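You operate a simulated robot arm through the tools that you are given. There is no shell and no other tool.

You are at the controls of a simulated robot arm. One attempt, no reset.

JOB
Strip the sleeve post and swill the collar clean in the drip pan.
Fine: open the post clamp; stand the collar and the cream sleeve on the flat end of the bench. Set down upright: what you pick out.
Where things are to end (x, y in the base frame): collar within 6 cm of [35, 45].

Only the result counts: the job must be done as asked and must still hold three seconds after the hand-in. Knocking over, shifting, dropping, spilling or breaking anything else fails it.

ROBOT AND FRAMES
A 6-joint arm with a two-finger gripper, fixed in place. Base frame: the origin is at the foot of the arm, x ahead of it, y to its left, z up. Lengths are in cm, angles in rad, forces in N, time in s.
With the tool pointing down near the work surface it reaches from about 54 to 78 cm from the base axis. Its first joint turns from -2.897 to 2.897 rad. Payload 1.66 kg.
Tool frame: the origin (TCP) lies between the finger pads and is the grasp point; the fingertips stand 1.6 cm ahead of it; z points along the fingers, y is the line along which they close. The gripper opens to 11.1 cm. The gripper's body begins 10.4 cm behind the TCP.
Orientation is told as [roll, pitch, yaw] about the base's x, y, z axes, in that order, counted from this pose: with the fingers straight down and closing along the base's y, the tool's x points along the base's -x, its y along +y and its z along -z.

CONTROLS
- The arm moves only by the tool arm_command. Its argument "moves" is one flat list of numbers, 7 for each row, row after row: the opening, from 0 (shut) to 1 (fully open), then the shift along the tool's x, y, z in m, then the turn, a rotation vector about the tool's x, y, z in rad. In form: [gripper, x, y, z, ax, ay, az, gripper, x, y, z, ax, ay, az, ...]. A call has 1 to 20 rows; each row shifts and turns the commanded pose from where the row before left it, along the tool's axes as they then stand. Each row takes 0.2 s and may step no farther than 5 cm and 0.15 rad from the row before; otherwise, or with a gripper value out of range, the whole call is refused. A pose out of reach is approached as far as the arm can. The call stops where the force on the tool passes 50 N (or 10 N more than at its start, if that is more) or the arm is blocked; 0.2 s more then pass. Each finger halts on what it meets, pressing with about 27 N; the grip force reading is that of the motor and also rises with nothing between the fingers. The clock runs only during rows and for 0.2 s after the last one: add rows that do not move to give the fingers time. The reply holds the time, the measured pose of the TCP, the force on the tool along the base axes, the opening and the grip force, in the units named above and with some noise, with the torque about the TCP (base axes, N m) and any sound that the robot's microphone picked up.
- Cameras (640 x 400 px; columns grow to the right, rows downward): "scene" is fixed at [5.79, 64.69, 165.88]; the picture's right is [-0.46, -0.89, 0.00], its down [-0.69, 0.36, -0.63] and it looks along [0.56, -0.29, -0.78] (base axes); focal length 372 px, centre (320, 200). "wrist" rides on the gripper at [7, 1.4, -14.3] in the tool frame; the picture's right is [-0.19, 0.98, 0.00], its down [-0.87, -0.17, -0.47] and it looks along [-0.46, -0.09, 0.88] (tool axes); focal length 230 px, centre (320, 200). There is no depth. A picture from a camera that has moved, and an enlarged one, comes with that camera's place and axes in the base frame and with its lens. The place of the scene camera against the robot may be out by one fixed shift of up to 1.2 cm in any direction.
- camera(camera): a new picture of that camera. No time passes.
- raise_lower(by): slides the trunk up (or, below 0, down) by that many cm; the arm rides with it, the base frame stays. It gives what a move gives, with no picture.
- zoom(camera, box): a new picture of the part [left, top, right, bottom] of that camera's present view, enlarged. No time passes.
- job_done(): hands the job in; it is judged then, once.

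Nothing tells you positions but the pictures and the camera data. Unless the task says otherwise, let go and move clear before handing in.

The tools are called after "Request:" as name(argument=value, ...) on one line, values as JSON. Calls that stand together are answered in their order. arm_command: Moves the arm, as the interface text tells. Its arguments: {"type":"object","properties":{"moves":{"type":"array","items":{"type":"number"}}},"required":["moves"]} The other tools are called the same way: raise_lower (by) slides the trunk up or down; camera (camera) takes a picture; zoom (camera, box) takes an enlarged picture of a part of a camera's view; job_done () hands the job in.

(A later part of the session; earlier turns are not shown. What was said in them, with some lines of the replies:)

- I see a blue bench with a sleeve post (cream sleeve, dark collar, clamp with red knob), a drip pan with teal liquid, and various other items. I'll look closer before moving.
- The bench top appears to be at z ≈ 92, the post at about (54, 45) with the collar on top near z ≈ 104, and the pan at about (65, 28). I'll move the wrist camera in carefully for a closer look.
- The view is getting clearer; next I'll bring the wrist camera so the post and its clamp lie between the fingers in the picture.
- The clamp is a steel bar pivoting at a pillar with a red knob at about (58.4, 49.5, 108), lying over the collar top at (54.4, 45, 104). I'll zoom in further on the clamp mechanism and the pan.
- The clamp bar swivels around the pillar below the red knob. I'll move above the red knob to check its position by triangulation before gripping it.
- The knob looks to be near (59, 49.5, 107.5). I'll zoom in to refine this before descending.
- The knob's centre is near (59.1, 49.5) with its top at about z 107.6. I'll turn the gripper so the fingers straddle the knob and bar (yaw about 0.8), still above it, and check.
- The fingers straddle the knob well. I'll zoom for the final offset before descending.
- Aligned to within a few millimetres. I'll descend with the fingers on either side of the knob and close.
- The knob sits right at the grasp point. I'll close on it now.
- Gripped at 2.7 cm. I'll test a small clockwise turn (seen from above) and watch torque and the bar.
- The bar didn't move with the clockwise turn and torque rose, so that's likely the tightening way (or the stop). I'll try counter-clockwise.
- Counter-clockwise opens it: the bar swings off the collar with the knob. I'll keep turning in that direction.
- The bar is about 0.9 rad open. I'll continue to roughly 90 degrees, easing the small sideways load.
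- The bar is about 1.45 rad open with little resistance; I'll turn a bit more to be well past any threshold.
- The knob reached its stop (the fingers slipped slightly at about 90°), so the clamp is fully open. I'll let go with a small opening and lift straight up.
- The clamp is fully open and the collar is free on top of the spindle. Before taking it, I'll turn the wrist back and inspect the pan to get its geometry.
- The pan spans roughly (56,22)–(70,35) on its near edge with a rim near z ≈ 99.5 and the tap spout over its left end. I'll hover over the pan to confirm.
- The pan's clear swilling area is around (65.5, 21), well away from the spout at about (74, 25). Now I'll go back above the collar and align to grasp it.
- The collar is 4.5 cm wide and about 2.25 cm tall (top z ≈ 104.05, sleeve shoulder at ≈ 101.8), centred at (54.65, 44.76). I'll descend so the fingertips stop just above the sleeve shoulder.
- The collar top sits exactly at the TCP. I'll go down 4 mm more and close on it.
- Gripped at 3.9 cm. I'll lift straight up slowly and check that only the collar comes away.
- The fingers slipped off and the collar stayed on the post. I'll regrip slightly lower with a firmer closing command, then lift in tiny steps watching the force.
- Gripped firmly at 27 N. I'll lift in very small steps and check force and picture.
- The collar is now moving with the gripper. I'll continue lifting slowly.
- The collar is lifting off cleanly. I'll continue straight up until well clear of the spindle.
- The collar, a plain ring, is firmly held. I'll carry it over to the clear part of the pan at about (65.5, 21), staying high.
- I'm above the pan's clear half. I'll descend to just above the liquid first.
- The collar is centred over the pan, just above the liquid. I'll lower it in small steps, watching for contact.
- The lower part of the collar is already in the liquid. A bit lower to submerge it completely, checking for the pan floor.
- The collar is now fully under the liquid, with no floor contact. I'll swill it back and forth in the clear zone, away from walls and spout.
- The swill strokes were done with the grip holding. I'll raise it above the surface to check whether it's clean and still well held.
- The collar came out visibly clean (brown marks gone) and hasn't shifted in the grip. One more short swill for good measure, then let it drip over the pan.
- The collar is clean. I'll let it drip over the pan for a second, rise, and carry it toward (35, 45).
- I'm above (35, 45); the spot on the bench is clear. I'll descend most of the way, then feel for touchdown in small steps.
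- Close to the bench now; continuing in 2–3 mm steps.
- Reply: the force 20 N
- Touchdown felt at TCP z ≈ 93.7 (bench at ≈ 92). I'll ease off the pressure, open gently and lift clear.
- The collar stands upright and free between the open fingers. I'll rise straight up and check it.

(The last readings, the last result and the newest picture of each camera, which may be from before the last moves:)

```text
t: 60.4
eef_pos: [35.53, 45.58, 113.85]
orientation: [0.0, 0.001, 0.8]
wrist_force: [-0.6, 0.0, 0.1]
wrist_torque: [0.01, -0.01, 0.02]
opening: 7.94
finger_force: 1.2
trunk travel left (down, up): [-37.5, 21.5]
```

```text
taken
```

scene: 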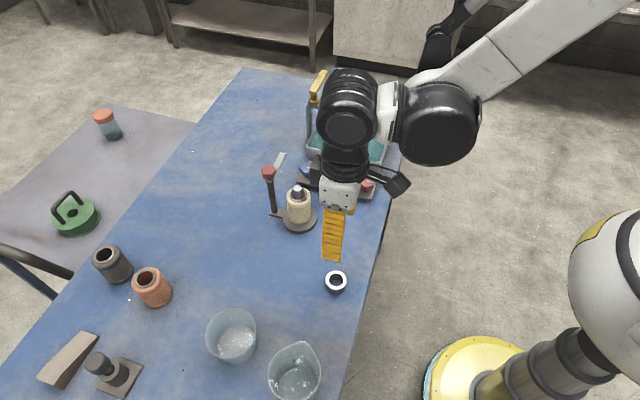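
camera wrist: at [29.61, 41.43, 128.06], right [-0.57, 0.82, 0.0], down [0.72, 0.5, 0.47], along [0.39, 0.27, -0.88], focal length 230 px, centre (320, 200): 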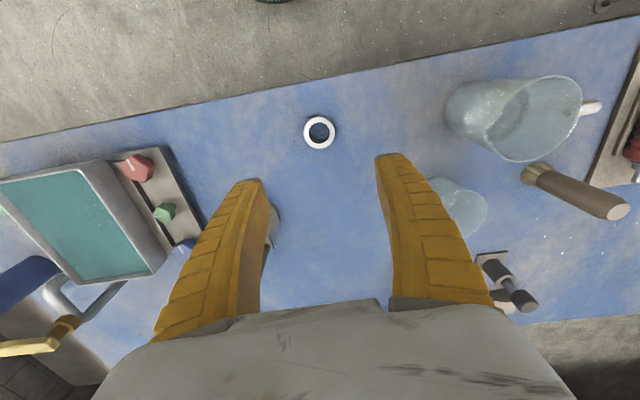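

The collar stands where intended. Before fetching the sleeve I'll look at the free surface around it to choose the sleeve's spot.

Request:
zoom(camera="wrist", box=[420, 30, 640, 220])

Request:
zoom(camera="scene", box=[200, 170, 380, 300])

```text
2.11 times, centred on (530, 125) of wrist
camera zoom: at [29.61, 41.43, 128.06], right [-0.57, 0.82, 0.0], down [0.72, 0.5, 0.47], along [0.39, 0.27, -0.88], focal length 484 px, centre (-122, 358)
```

zoom: 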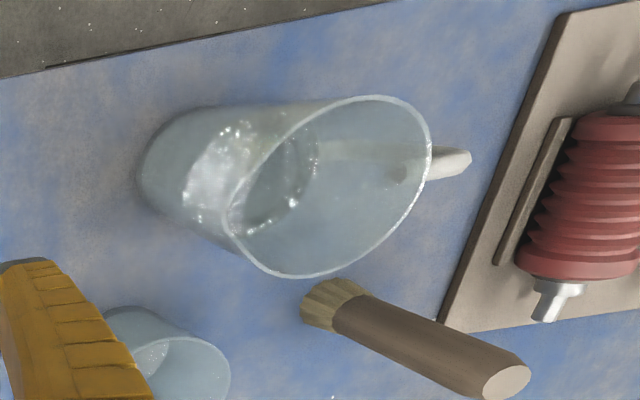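

```text
3.08 times, centred on (290, 235) of scene
camera zoom: at [5.79, 64.69, 165.88], right [-0.46, -0.89, 0.0], down [-0.69, 0.36, -0.63], along [0.56, -0.29, -0.78], focal length 1145 px, centre (412, 92)
```

zoom: 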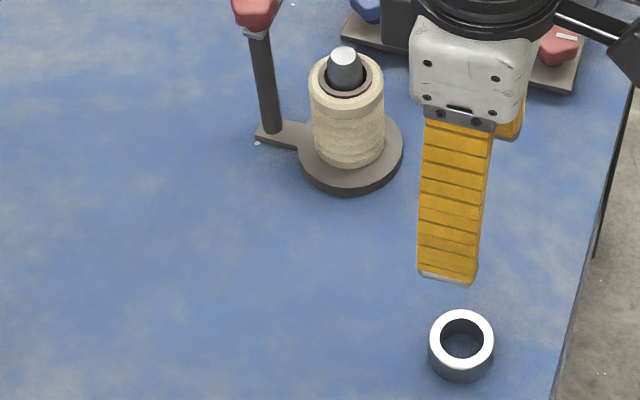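

Request:
zoom(camera="scene", box=[270, 175, 334, 235])

Request:
zoom(camera="scene", box=[316, 260, 356, 300])

```text
6.67 times, centred on (302, 205) of scene
camera zoom: at [5.79, 64.69, 165.88], right [-0.46, -0.89, 0.0], down [-0.69, 0.36, -0.63], along [0.56, -0.29, -0.78], focal length 2481 px, centre (440, 167)
```

zoom: 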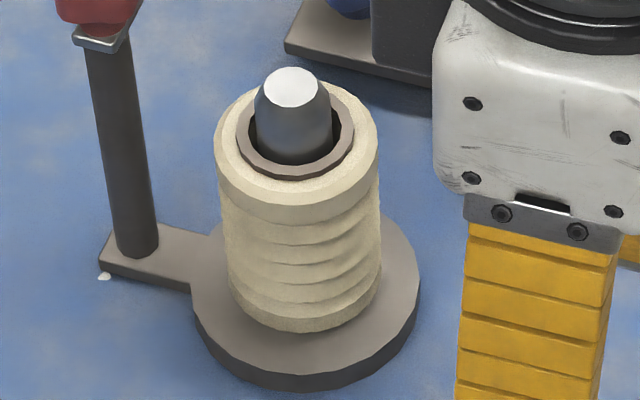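

```text
10.00 times, centred on (336, 280) of scene
camera zoom: at [5.79, 64.69, 165.88], right [-0.46, -0.89, 0.0], down [-0.69, 0.36, -0.63], along [0.56, -0.29, -0.78], focal length 3721 px, centre (160, -600)
```

zoom: 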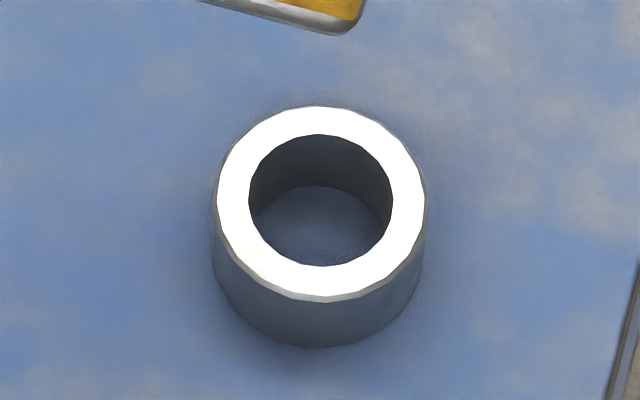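

The collar is clean and upright. Now the sleeve: it stands from z ≈ 93.2 to 101.6 with the spindle tip at about 103.8. I'll move above it with the fingers open wider.

Request:
arm_command(moves=[0.85, -0.0254, -0.0285, 0, 0, 0, 0, 0.85, -0.0254, -0.0285, 0, 0, 0, 0, 0.85, -0.0254, -0.0285, 0, 0, 0, 0, 0.85, -0.0254, -0.0285, 0, 0, 0, 0, 0.85, -0.0254, -0.0285, 0, 0, 0, 0, 0.85, 0, 0, 0, 0, 0, 0])

Request:
camera(camera="wrist")

Request:
zoom(camera="wrist", box=[256, 100, 384, 228])

```text
t: 61.8
eef_pos: [54.57, 44.65, 113.81]
orientation: [0.0, -0.001, 0.801]
wrist_force: [0.6, -0.1, 0.0]
wrist_torque: [0.0, -0.01, 0.06]
opening: 9.52
finger_force: 0.7
trunk travel left (down, up): [-37.5, 21.5]
```

```text
taken
camera wrist: at [48.73, 40.55, 128.05], right [-0.57, 0.82, 0.0], down [0.72, 0.5, 0.47], along [0.39, 0.27, -0.88], focal length 230 px, centre (320, 200)
```

wrist: 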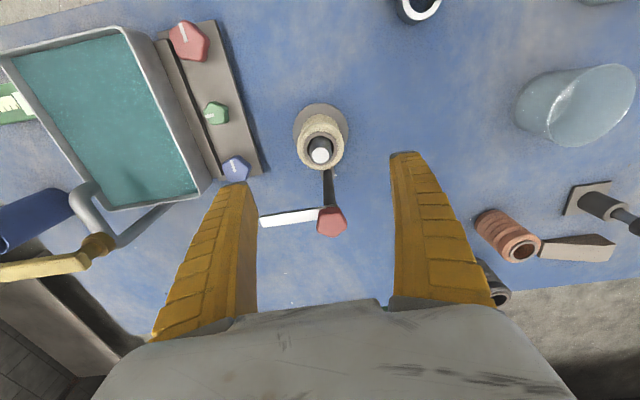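

```text
3.12 times, centred on (320, 164) of wrist
camera zoom: at [48.73, 40.55, 128.05], right [-0.57, 0.82, 0.0], down [0.72, 0.5, 0.47], along [0.39, 0.27, -0.88], focal length 719 px, centre (320, 312)
```

zoom: 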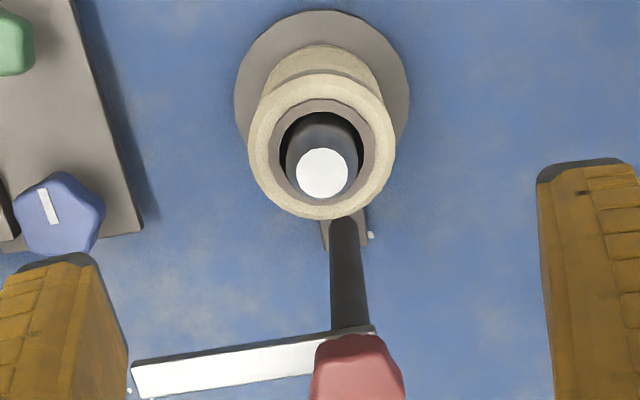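

The sleeve is centred under the gripper. I'll descend around it and check before closing.

Request:
arm_command(moves=[0.85, 0, 0, 0.03, 0, 0, 0, 0.85, 0, 0, 0.03, 0, 0, 0, 0.85, 0, 0, 0.03, 0, 0, 0, 0.85, 0, 0, 0.03, 0, 0, 0, 0.85, 0, 0, 0.02, 0, 0, 0, 0.85, 0, 0, 0.008, 0, 0, 0, 0.85, 0, 0, 0, 0, 0, 0])

Request:
camera(camera="wrist")

Request:
zoom(camera="scene", box=[250, 155, 346, 235])

```text
t: 63.4
eef_pos: [54.62, 44.68, 98.81]
orientation: [0.001, 0.001, 0.802]
wrist_force: [0.3, 1.1, -0.1]
wrist_torque: [0.01, -0.02, 0.02]
opening: 9.48
finger_force: 0.6
trunk travel left (down, up): [-37.5, 21.5]
```

```text
taken
camera wrist: at [48.78, 40.59, 113.18], right [-0.57, 0.82, 0.0], down [0.72, 0.5, 0.47], along [0.39, 0.27, -0.88], focal length 230 px, centre (320, 200)
```

wrist: 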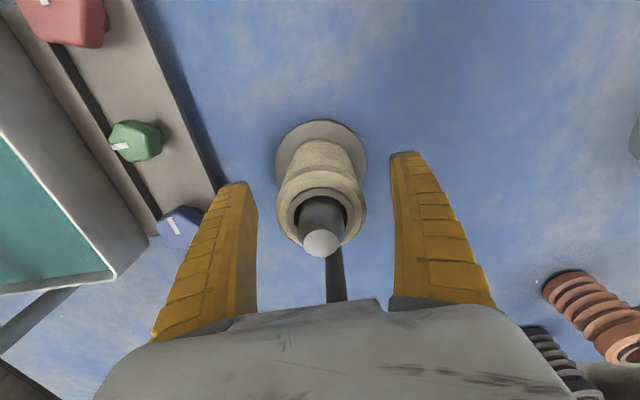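

```text
5.00 times, centred on (298, 195) of scene
camera zoom: at [5.79, 64.69, 165.88], right [-0.46, -0.89, 0.0], down [-0.69, 0.36, -0.63], along [0.56, -0.29, -0.78], focal length 1861 px, centre (430, 225)
```

zoom: 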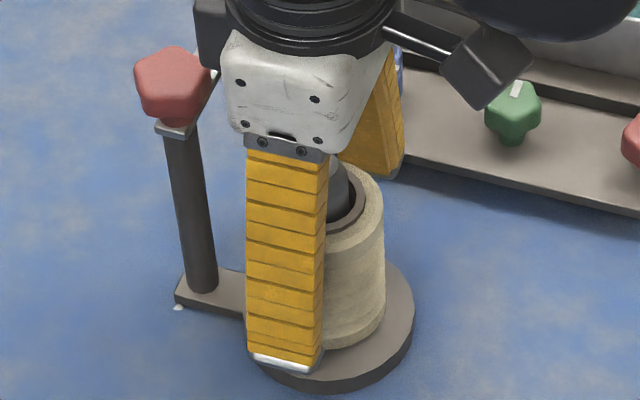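

The fingers are on both sides of the sleeve with nothing touching. I'll close on it.

Request:
arm_command(moves=[0.65, 0, 0, 0, 0, 0, 0, 0.4, 0, 0, 0, 0, 0, 0, 0.0, 0, 0, 0, 0, 0, 0, 0.0, 0, 0, 0, 0, 0, 0, 0.0, 0, 0, 0, 0, 0, 0])

Request:
arm_command(moves=[0.0, 0, 0, -0.003, 0, 0, 0, 0.0, 0, 0, -0.003, 0, 0, 0, 0.0, 0, 0, 0, 0, 0, 0])

Request:
camera(camera="wrist")

Request:
zoom(camera="scene", box=[250, 155, 346, 235])

```text
t: 64.6
eef_pos: [54.6, 44.68, 98.9]
orientation: [0.002, 0.0, 0.801]
wrist_force: [1.5, 1.2, 4.6]
wrist_torque: [0.04, -0.07, -0.06]
opening: 4.72
finger_force: 27.1
trunk travel left (down, up): [-37.5, 21.5]
```

```text
t: 65.4
eef_pos: [54.56, 44.69, 99.49]
orientation: [0.001, -0.001, 0.802]
wrist_force: [0.7, 0.3, -0.7]
wrist_torque: [-0.02, -0.02, 0.0]
opening: 4.74
finger_force: 27.2
trunk travel left (down, up): [-37.5, 21.5]
```

```text
taken
camera wrist: at [48.8, 40.58, 113.76], right [-0.57, 0.82, 0.0], down [0.72, 0.5, 0.47], along [0.39, 0.27, -0.88], focal length 230 px, centre (320, 200)
```

wrist: 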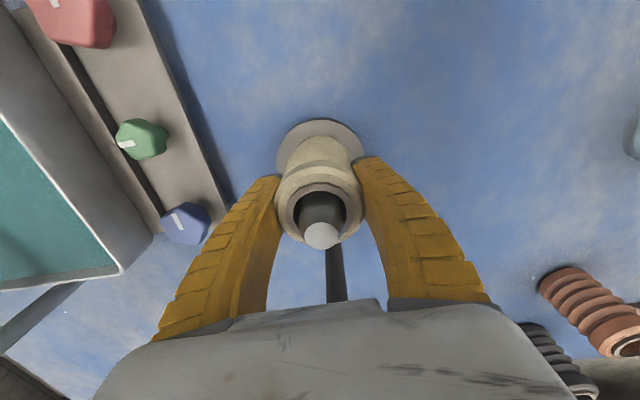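

```text
5.00 times, centred on (298, 195) of scene
camera zoom: at [5.79, 64.69, 165.88], right [-0.46, -0.89, 0.0], down [-0.69, 0.36, -0.63], along [0.56, -0.29, -0.78], focal length 1861 px, centre (430, 225)
```

zoom: 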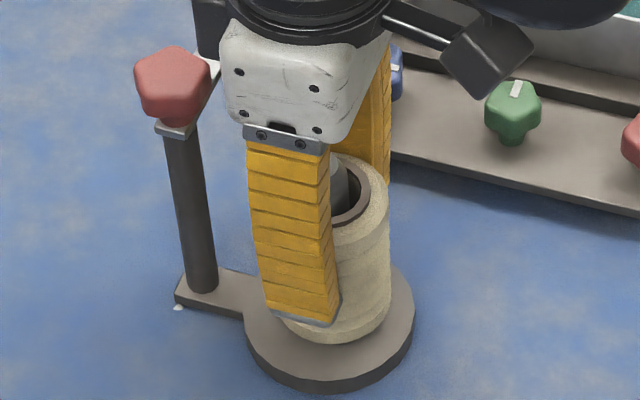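

Gripped at 4.7 cm and it seems to be moving up with the hand. I'll keep lifting slowly and check.

Request:
arm_command(moves=[0.0, 0, 0, -0.004, 0, 0, 0, 0.0, 0, 0, -0.005, 0, 0, 0, 0.0, 0, 0, -0.005, 0, 0, 0, 0.0, 0, 0, -0.006, 0, 0, 0, 0.0, 0, 0, 0, 0, 0, 0])

Request:
zoom(camera="wrist", box=[240, 90, 400, 260])

Request:
zoom(camera="scene", box=[250, 155, 346, 235])

```text
t: 66.6
eef_pos: [54.64, 44.74, 101.38]
orientation: [0.0, 0.001, 0.8]
wrist_force: [-0.3, 0.6, -0.8]
wrist_torque: [0.0, 0.0, 0.02]
opening: 4.73
finger_force: 27.1
trunk travel left (down, up): [-37.5, 21.5]
```

```text
2.35 times, centred on (320, 175) of wrist
camera zoom: at [48.8, 40.58, 115.73], right [-0.57, 0.82, 0.0], down [0.72, 0.5, 0.47], along [0.39, 0.27, -0.88], focal length 541 px, centre (320, 259)
```

zoom: 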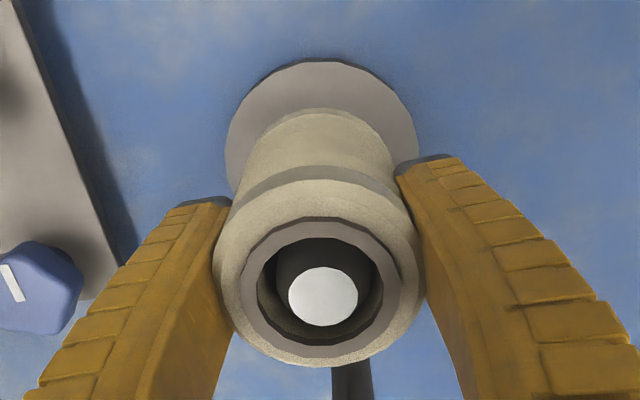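

```text
5.00 times, centred on (298, 195) of scene
camera zoom: at [5.79, 64.69, 165.88], right [-0.46, -0.89, 0.0], down [-0.69, 0.36, -0.63], along [0.56, -0.29, -0.78], focal length 1861 px, centre (430, 225)
```

zoom: 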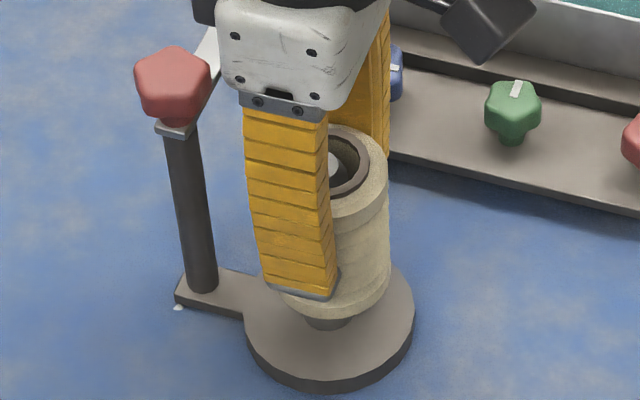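

The sleeve is sliding up the spindle. I'll continue straight up until it's clear.

Request:
arm_command(moves=[0.0, 0, 0, -0.008, 0, 0, 0, 0.0, 0, 0, -0.01, 0, 0, 0, 0.0, 0, 0, -0.01, 0, 0, 0, 0.0, 0, 0, -0.01, 0, 0, 0, 0.0, 0, 0, -0.01, 0, 0, 0, 0.0, 0, 0, -0.01, 0, 0, 0, 0.0, 0, 0, -0.01, 0, 0, 0, 0.0, 0, 0, -0.01, 0, 0, 0, 0.0, 0, 0, -0.01, 0, 0, 0, 0.0, 0, 0, -0.01, 0, 0, 0, 0.0, 0, 0, -0.01, 0, 0, 0, 0.0, 0, 0, -0.01, 0, 0, 0, 0.0, 0, 0, -0.01, 0, 0, 0, 0.0, 0, 0, 0, 0, 0, 0])

Request:
camera(camera="wrist")

Request:
camera(camera="scene")

```text
t: 69.6
eef_pos: [54.65, 44.76, 114.3]
orientation: [0.002, 0.001, 0.801]
wrist_force: [0.5, 0.5, -0.7]
wrist_torque: [-0.01, -0.01, -0.01]
opening: 4.72
finger_force: 27.0
trunk travel left (down, up): [-37.5, 21.5]
```

```text
taken
camera wrist: at [48.81, 40.62, 128.61], right [-0.57, 0.82, 0.0], down [0.72, 0.5, 0.47], along [0.39, 0.27, -0.88], focal length 230 px, centre (320, 200)
```

wrist: 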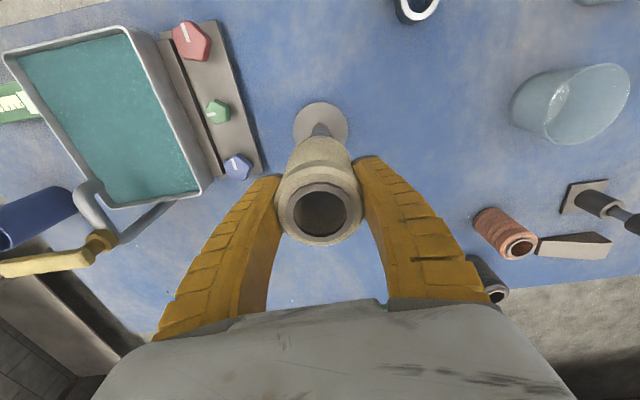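

```text
taken
```

scene: 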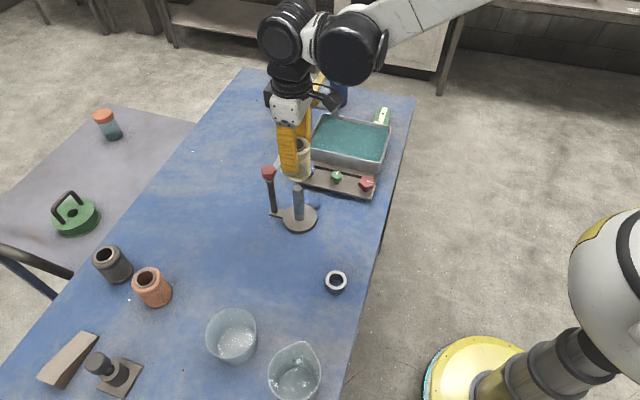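

The sleeve is clear of the spindle (bottom at about z 108.5). I'll carry it to a free spot near the collar at about (42, 52).

Request:
arm_command(moves=[0.0, 0.006, 0.0235, 0, 0, 0, 0, 0.0, 0.006, 0.0235, 0, 0, 0, 0, 0.0, 0.006, 0.0235, 0, 0, 0, 0, 0.0, 0.006, 0.0235, 0, 0, 0, 0, 0.0, 0.006, 0.0235, 0, 0, 0, 0, 0.0, 0.006, 0.0235, 0, 0, 0, 0, 0.0, 0, 0, 0, 0, 0, 0])

Request:
arm_command(moves=[0.0, 0, 0, 0.02, 0, 0, 0, 0.0, 0, 0, 0.025, 0, 0, 0, 0.0, 0, 0, 0.025, 0, 0, 0, 0.0, 0, 0, 0.025, 0, 0, 0, 0.0, 0, 0, 0.02, 0, 0, 0, 0.0, 0, 0, 0.015, 0, 0, 0, 0.0, 0, 0, 0, 0, 0, 0])

Request:
camera(camera="wrist")

Request:
zoom(camera="scene", box=[220, 200, 380, 320])

```text
t: 71.2
eef_pos: [41.86, 51.93, 114.35]
orientation: [0.001, 0.001, 0.803]
wrist_force: [0.3, -0.2, -0.8]
wrist_torque: [0.03, 0.03, 0.01]
opening: 4.7
finger_force: 26.6
trunk travel left (down, up): [-37.5, 21.5]
```

```text
t: 72.8
eef_pos: [42.0, 51.76, 101.12]
orientation: [0.001, 0.0, 0.802]
wrist_force: [-0.5, -0.9, -0.8]
wrist_torque: [-0.02, 0.02, 0.01]
opening: 4.73
finger_force: 27.0
trunk travel left (down, up): [-37.5, 21.5]
```

```text
taken
camera wrist: at [36.16, 47.71, 115.5], right [-0.57, 0.82, 0.0], down [0.72, 0.5, 0.47], along [0.39, 0.27, -0.88], focal length 230 px, centre (320, 200)
```

wrist: 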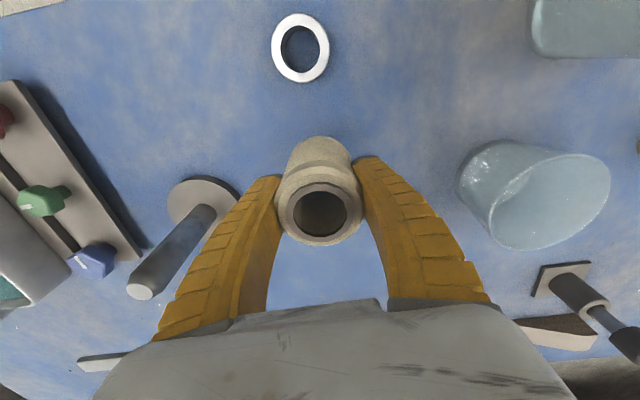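

```text
3.33 times, centred on (300, 260) of scene
camera zoom: at [5.79, 64.69, 165.88], right [-0.46, -0.89, 0.0], down [-0.69, 0.36, -0.63], along [0.56, -0.29, -0.78], focal length 1240 px, centre (387, 0)
```

zoom: 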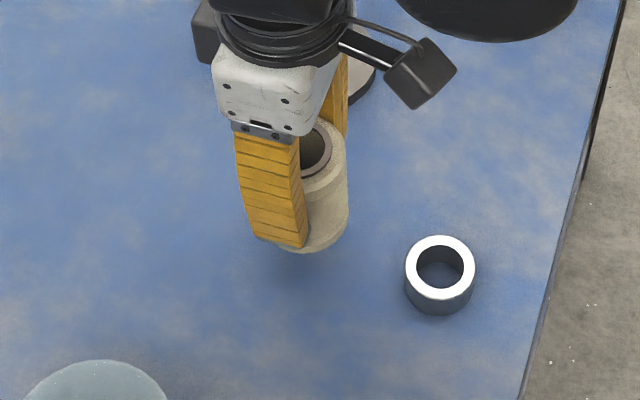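

The sleeve hangs about 3 cm above a clear spot beside the collar. I'll lower it, then feel for touchdown.

Request:
arm_command(moves=[0.0, 0, 0, 0.008, 0, 0, 0, 0.0, 0, 0, 0.008, 0, 0, 0, 0.0, 0, 0, 0.006, 0, 0, 0, 0.0, 0, 0, 0, 0, 0, 0])

Request:
arm_command(moves=[0.0, 0, 0, 0.003, 0, 0, 0, 0.0, 0, 0, 0.002, 0, 0, 0, 0.0, 0, 0, 0, 0, 0, 0])

Request:
zoom(camera="scene", box=[250, 210, 346, 290])

```text
t: 73.8
eef_pos: [41.97, 51.9, 99.03]
orientation: [0.0, 0.0, 0.801]
wrist_force: [0.0, -0.5, -1.0]
wrist_torque: [-0.02, 0.0, 0.04]
opening: 4.74
finger_force: 27.0
trunk travel left (down, up): [-37.5, 21.5]
```

```text
t: 74.6
eef_pos: [41.95, 51.94, 98.65]
orientation: [0.0, 0.0, 0.801]
wrist_force: [-0.5, -0.1, -1.8]
wrist_torque: [0.0, 0.0, -0.03]
opening: 4.7
finger_force: 26.3
trunk travel left (down, up): [-37.5, 21.5]
```

```text
5.00 times, centred on (298, 250) of scene
camera zoom: at [5.79, 64.69, 165.88], right [-0.46, -0.89, 0.0], down [-0.69, 0.36, -0.63], along [0.56, -0.29, -0.78], focal length 1861 px, centre (430, -50)
```

zoom: 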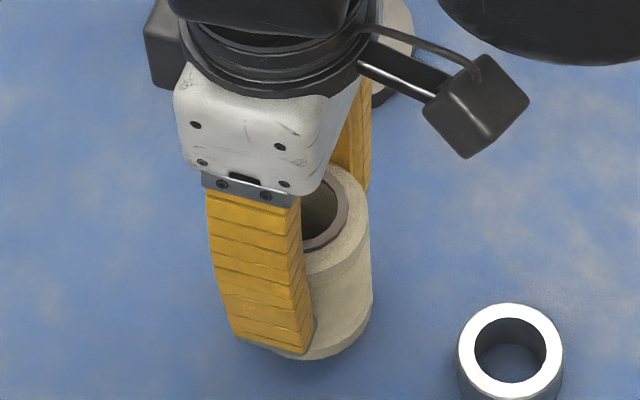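

Request:
arm_command(moves=[0.0, 0, 0, 0.002, 0, 0, 0, 0.0, 0, 0, 0.002, 0, 0, 0, 0.0, 0, 0, 0, 0, 0, 0])

Request:
arm_command(moves=[0.0, 0, 0, 0.002, 0, 0, 0, 0.0, 0, 0, 0, 0, 0, 0])

```text
t: 75.4
eef_pos: [41.84, 51.94, 98.2]
orientation: [0.0, 0.0, 0.801]
wrist_force: [0.5, 0.9, -1.5]
wrist_torque: [0.0, 0.02, -0.05]
opening: 4.71
finger_force: 27.3
trunk travel left (down, up): [-37.5, 21.5]
```

```text
t: 76.0
eef_pos: [42.1, 51.84, 98.04]
orientation: [0.0, 0.001, 0.799]
wrist_force: [0.6, 0.1, -1.4]
wrist_torque: [0.0, 0.01, 0.02]
opening: 4.76
finger_force: 27.2
trunk travel left (down, up): [-37.5, 21.5]
```

Request:
arm_command(moves=[0.0, 0, 0, 0.002, 0, 0, 0, 0.0, 0, 0, 0, 0, 0, 0])

Request:
arm_command(moves=[0.0, 0, 0, 0.002, 0, 0, 0, 0.0, 0, 0, 0, 0, 0, 0])

Request:
zoom(camera="scene", box=[250, 210, 346, 290])

```text
t: 76.6
eef_pos: [41.91, 51.98, 97.85]
orientation: [0.001, -0.002, 0.802]
wrist_force: [-0.1, 0.6, -0.7]
wrist_torque: [0.02, 0.0, -0.02]
opening: 4.73
finger_force: 26.7
trunk travel left (down, up): [-37.5, 21.5]
```

```text
t: 77.2
eef_pos: [41.92, 51.87, 97.78]
orientation: [0.0, -0.001, 0.801]
wrist_force: [4.3, 6.2, 19.5]
wrist_torque: [0.01, 0.01, 0.02]
opening: 4.73
finger_force: 26.9
trunk travel left (down, up): [-37.5, 21.5]
```

```text
5.00 times, centred on (298, 250) of scene
camera zoom: at [5.79, 64.69, 165.88], right [-0.46, -0.89, 0.0], down [-0.69, 0.36, -0.63], along [0.56, -0.29, -0.78], focal length 1861 px, centre (430, -50)
```

zoom: 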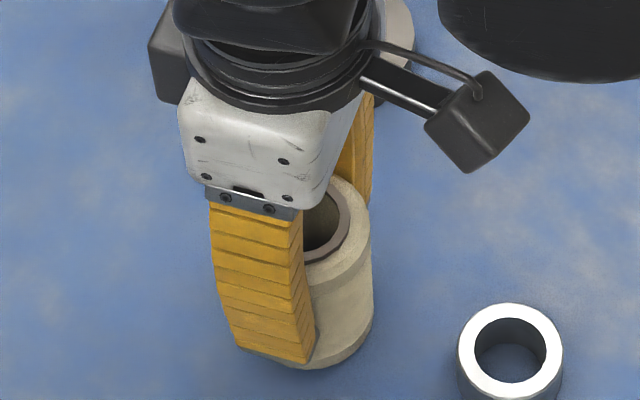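

Touchdown at TCP z ≈ 97.8, exactly as expected. I'll ease the pressure by a millimetre, open gently, and then check before rising.

Request:
arm_command(moves=[0.0, 0, 0, -0.001, 0, 0, 0, 0.44, 0, 0, 0, 0, 0, 0, 0.48, 0, 0, 0, 0, 0, 0, 0.52, 0, 0, 0, 0, 0, 0, 0.56, 0, 0, 0, 0, 0, 0, 0.65, 0, 0, 0, 0, 0, 0, 0.75, 0, 0, 0, 0, 0, 0, 0.8, 0, 0, 0, 0, 0, 0, 0.8, 0, 0, 0, 0, 0, 0])

Request:
camera(camera="wrist")

Request:
zoom(camera="scene", box=[250, 210, 346, 290])

```text
t: 79.2
eef_pos: [42.02, 51.83, 97.65]
orientation: [-0.001, -0.001, 0.801]
wrist_force: [0.8, -0.7, -0.6]
wrist_torque: [-0.02, -0.01, 0.01]
opening: 8.99
finger_force: 0.3
trunk travel left (down, up): [-37.5, 21.5]
```

```text
taken
camera wrist: at [36.14, 47.81, 111.97], right [-0.57, 0.82, 0.0], down [0.72, 0.5, 0.47], along [0.39, 0.27, -0.88], focal length 230 px, centre (320, 200)
```

wrist: 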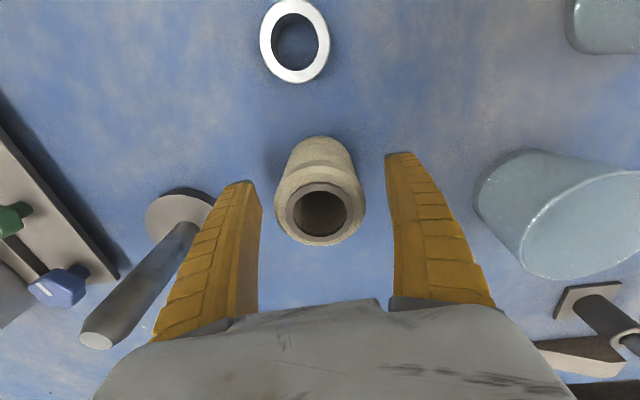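

```text
5.00 times, centred on (298, 250) of scene
camera zoom: at [5.79, 64.69, 165.88], right [-0.46, -0.89, 0.0], down [-0.69, 0.36, -0.63], along [0.56, -0.29, -0.78], focal length 1861 px, centre (430, -50)
```

zoom: 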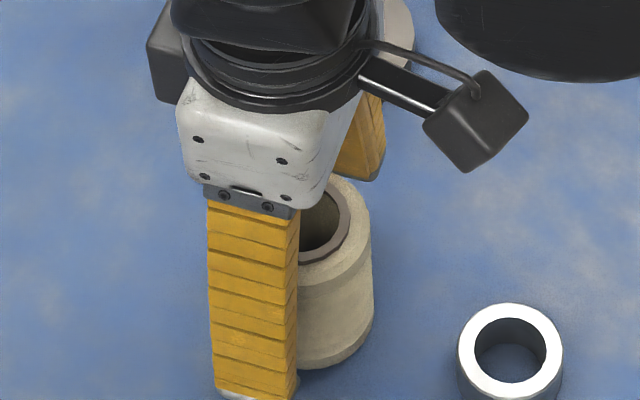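

The sleeve stands free and upright. I'll rise straight up and move clear, then inspect everything.

Request:
arm_command(moves=[0.8, 0, 0, -0.02, 0, 0, 0, 0.8, 0, 0, -0.03, 0, 0, 0, 0.8, 0, 0, -0.04, 0, 0, 0, 0.8, 0, 0, -0.04, 0, 0, 0, 0.8, 0, 0, -0.04, 0, 0, 0, 0.8, 0, 0, -0.04, 0, 0, 0, 0.8, 0.03, -0.03, -0.01, 0, 0, 0, 0.8, 0.03, -0.03, -0.01, 0, 0, 0, 0.8, 0.03, -0.03, -0.01, 0, 0, 0, 0.8, 0.02, -0.03, 0, 0, 0, 0, 0.8, 0, 0, 0, 0, 0, 0])

Request:
camera(camera="scene")

Request:
camera(camera="wrist")

```text
t: 81.6
eef_pos: [42.99, 35.56, 121.61]
orientation: [0.001, 0.0, 0.799]
wrist_force: [0.4, 0.6, 0.6]
wrist_torque: [-0.02, -0.02, 0.01]
opening: 9.0
finger_force: 0.6
trunk travel left (down, up): [-37.5, 21.5]
```

```text
taken
```

scene: 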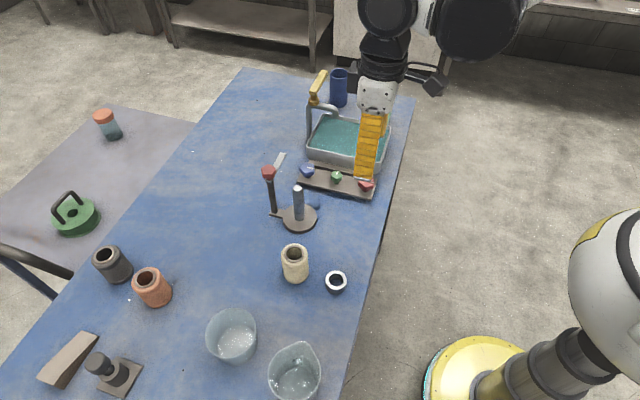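

```text
taken
camera wrist: at [37.11, 31.49, 135.97], right [-0.57, 0.82, 0.0], down [0.72, 0.51, 0.47], along [0.39, 0.27, -0.88], focal length 230 px, centre (320, 200)
```

wrist: 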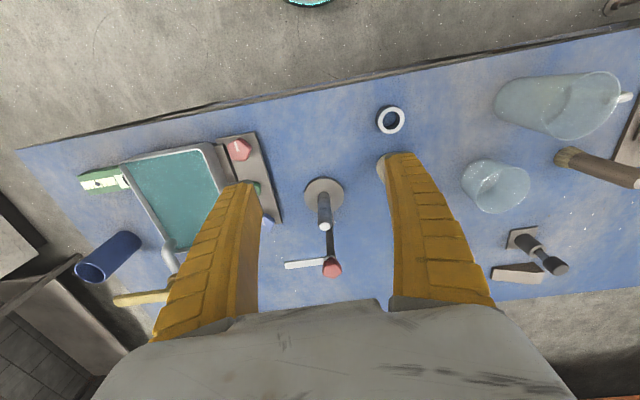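

Both parts stand on the bench and the post looks bare. A last close inspection of the post, clamp, collar and sleeve.

Request:
zoom(camera="scene", box=[250, 150, 350, 240])

Request:
zoom(camera="scene", box=[264, 230, 364, 310])

Request:
zoom(camera="scene", box=[290, 60, 420, 200])

```text
4.44 times, centred on (300, 195) of scene
camera zoom: at [5.79, 64.69, 165.88], right [-0.46, -0.89, 0.0], down [-0.69, 0.36, -0.63], along [0.56, -0.29, -0.78], focal length 1654 px, centre (409, 222)
```

zoom: 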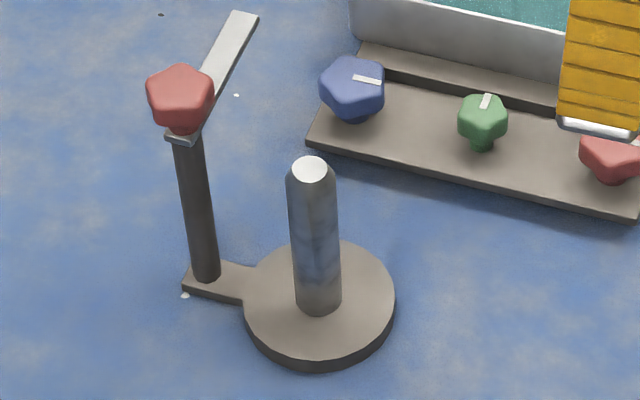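

```text
5.00 times, centred on (314, 270) of scene
camera zoom: at [5.79, 64.69, 165.88], right [-0.46, -0.89, 0.0], down [-0.69, 0.36, -0.63], along [0.56, -0.29, -0.78], focal length 1861 px, centre (350, -150)
```

zoom: 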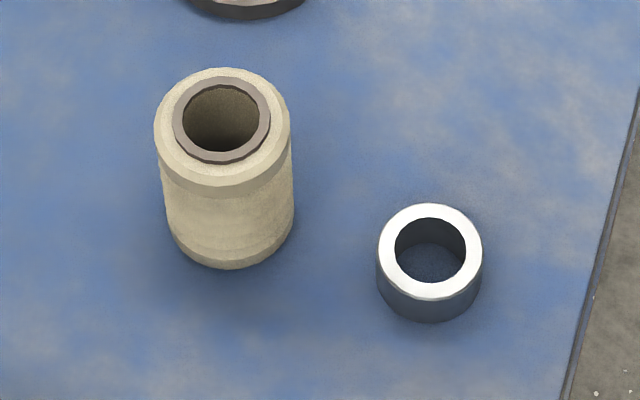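

```text
2.86 times, centred on (355, 130) of scene
camera zoom: at [5.79, 64.69, 165.88], right [-0.46, -0.89, 0.0], down [-0.69, 0.36, -0.63], along [0.56, -0.29, -0.78], focal length 1063 px, centre (220, 400)
```

zoom: 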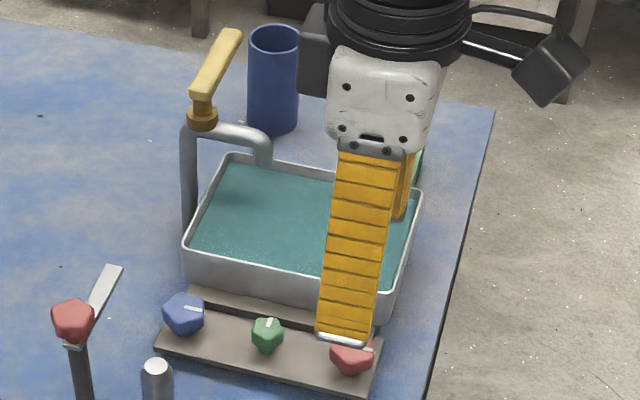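

The post is bare and its clamp is swung fully open. The collar is clean and upright at about (35.5, 45.4), the cream sleeve is upright at about (42, 52), and everything else looks undisturbed. The gripper is empty and clear, so I'm handing in.

Request:
job_done()

```text
The job is handed in.
```

I've handed the job in. The sleeve post is stripped and both parts are standing on the bench. I don't have the result of the judging.

- **Clamp:** I turned the red knob counter-clockwise until it stopped, about 90° from closed. The bar no longer covers the post.
- **Collar:** I held it under the liquid in the drip pan and swilled it in two rounds. The brown marks were gone when it came out. It now stands upright at about (35.5, 45.4), well within 6 cm of [35, 45].
- **Sleeve:** The cream sleeve stands upright at about (42, 52). The job gave no coordinates for it, so I took the "flat end" to be the clear area beside the collar's spot.
- **Grip slip:** On the first try the fingers slipped off the collar and it stayed on the post. The second, firmer grip held.

In the last pictures the collar and sleeve were upright and I saw nothing else moved or knocked over. The gripper was empty and clear when I handed in.
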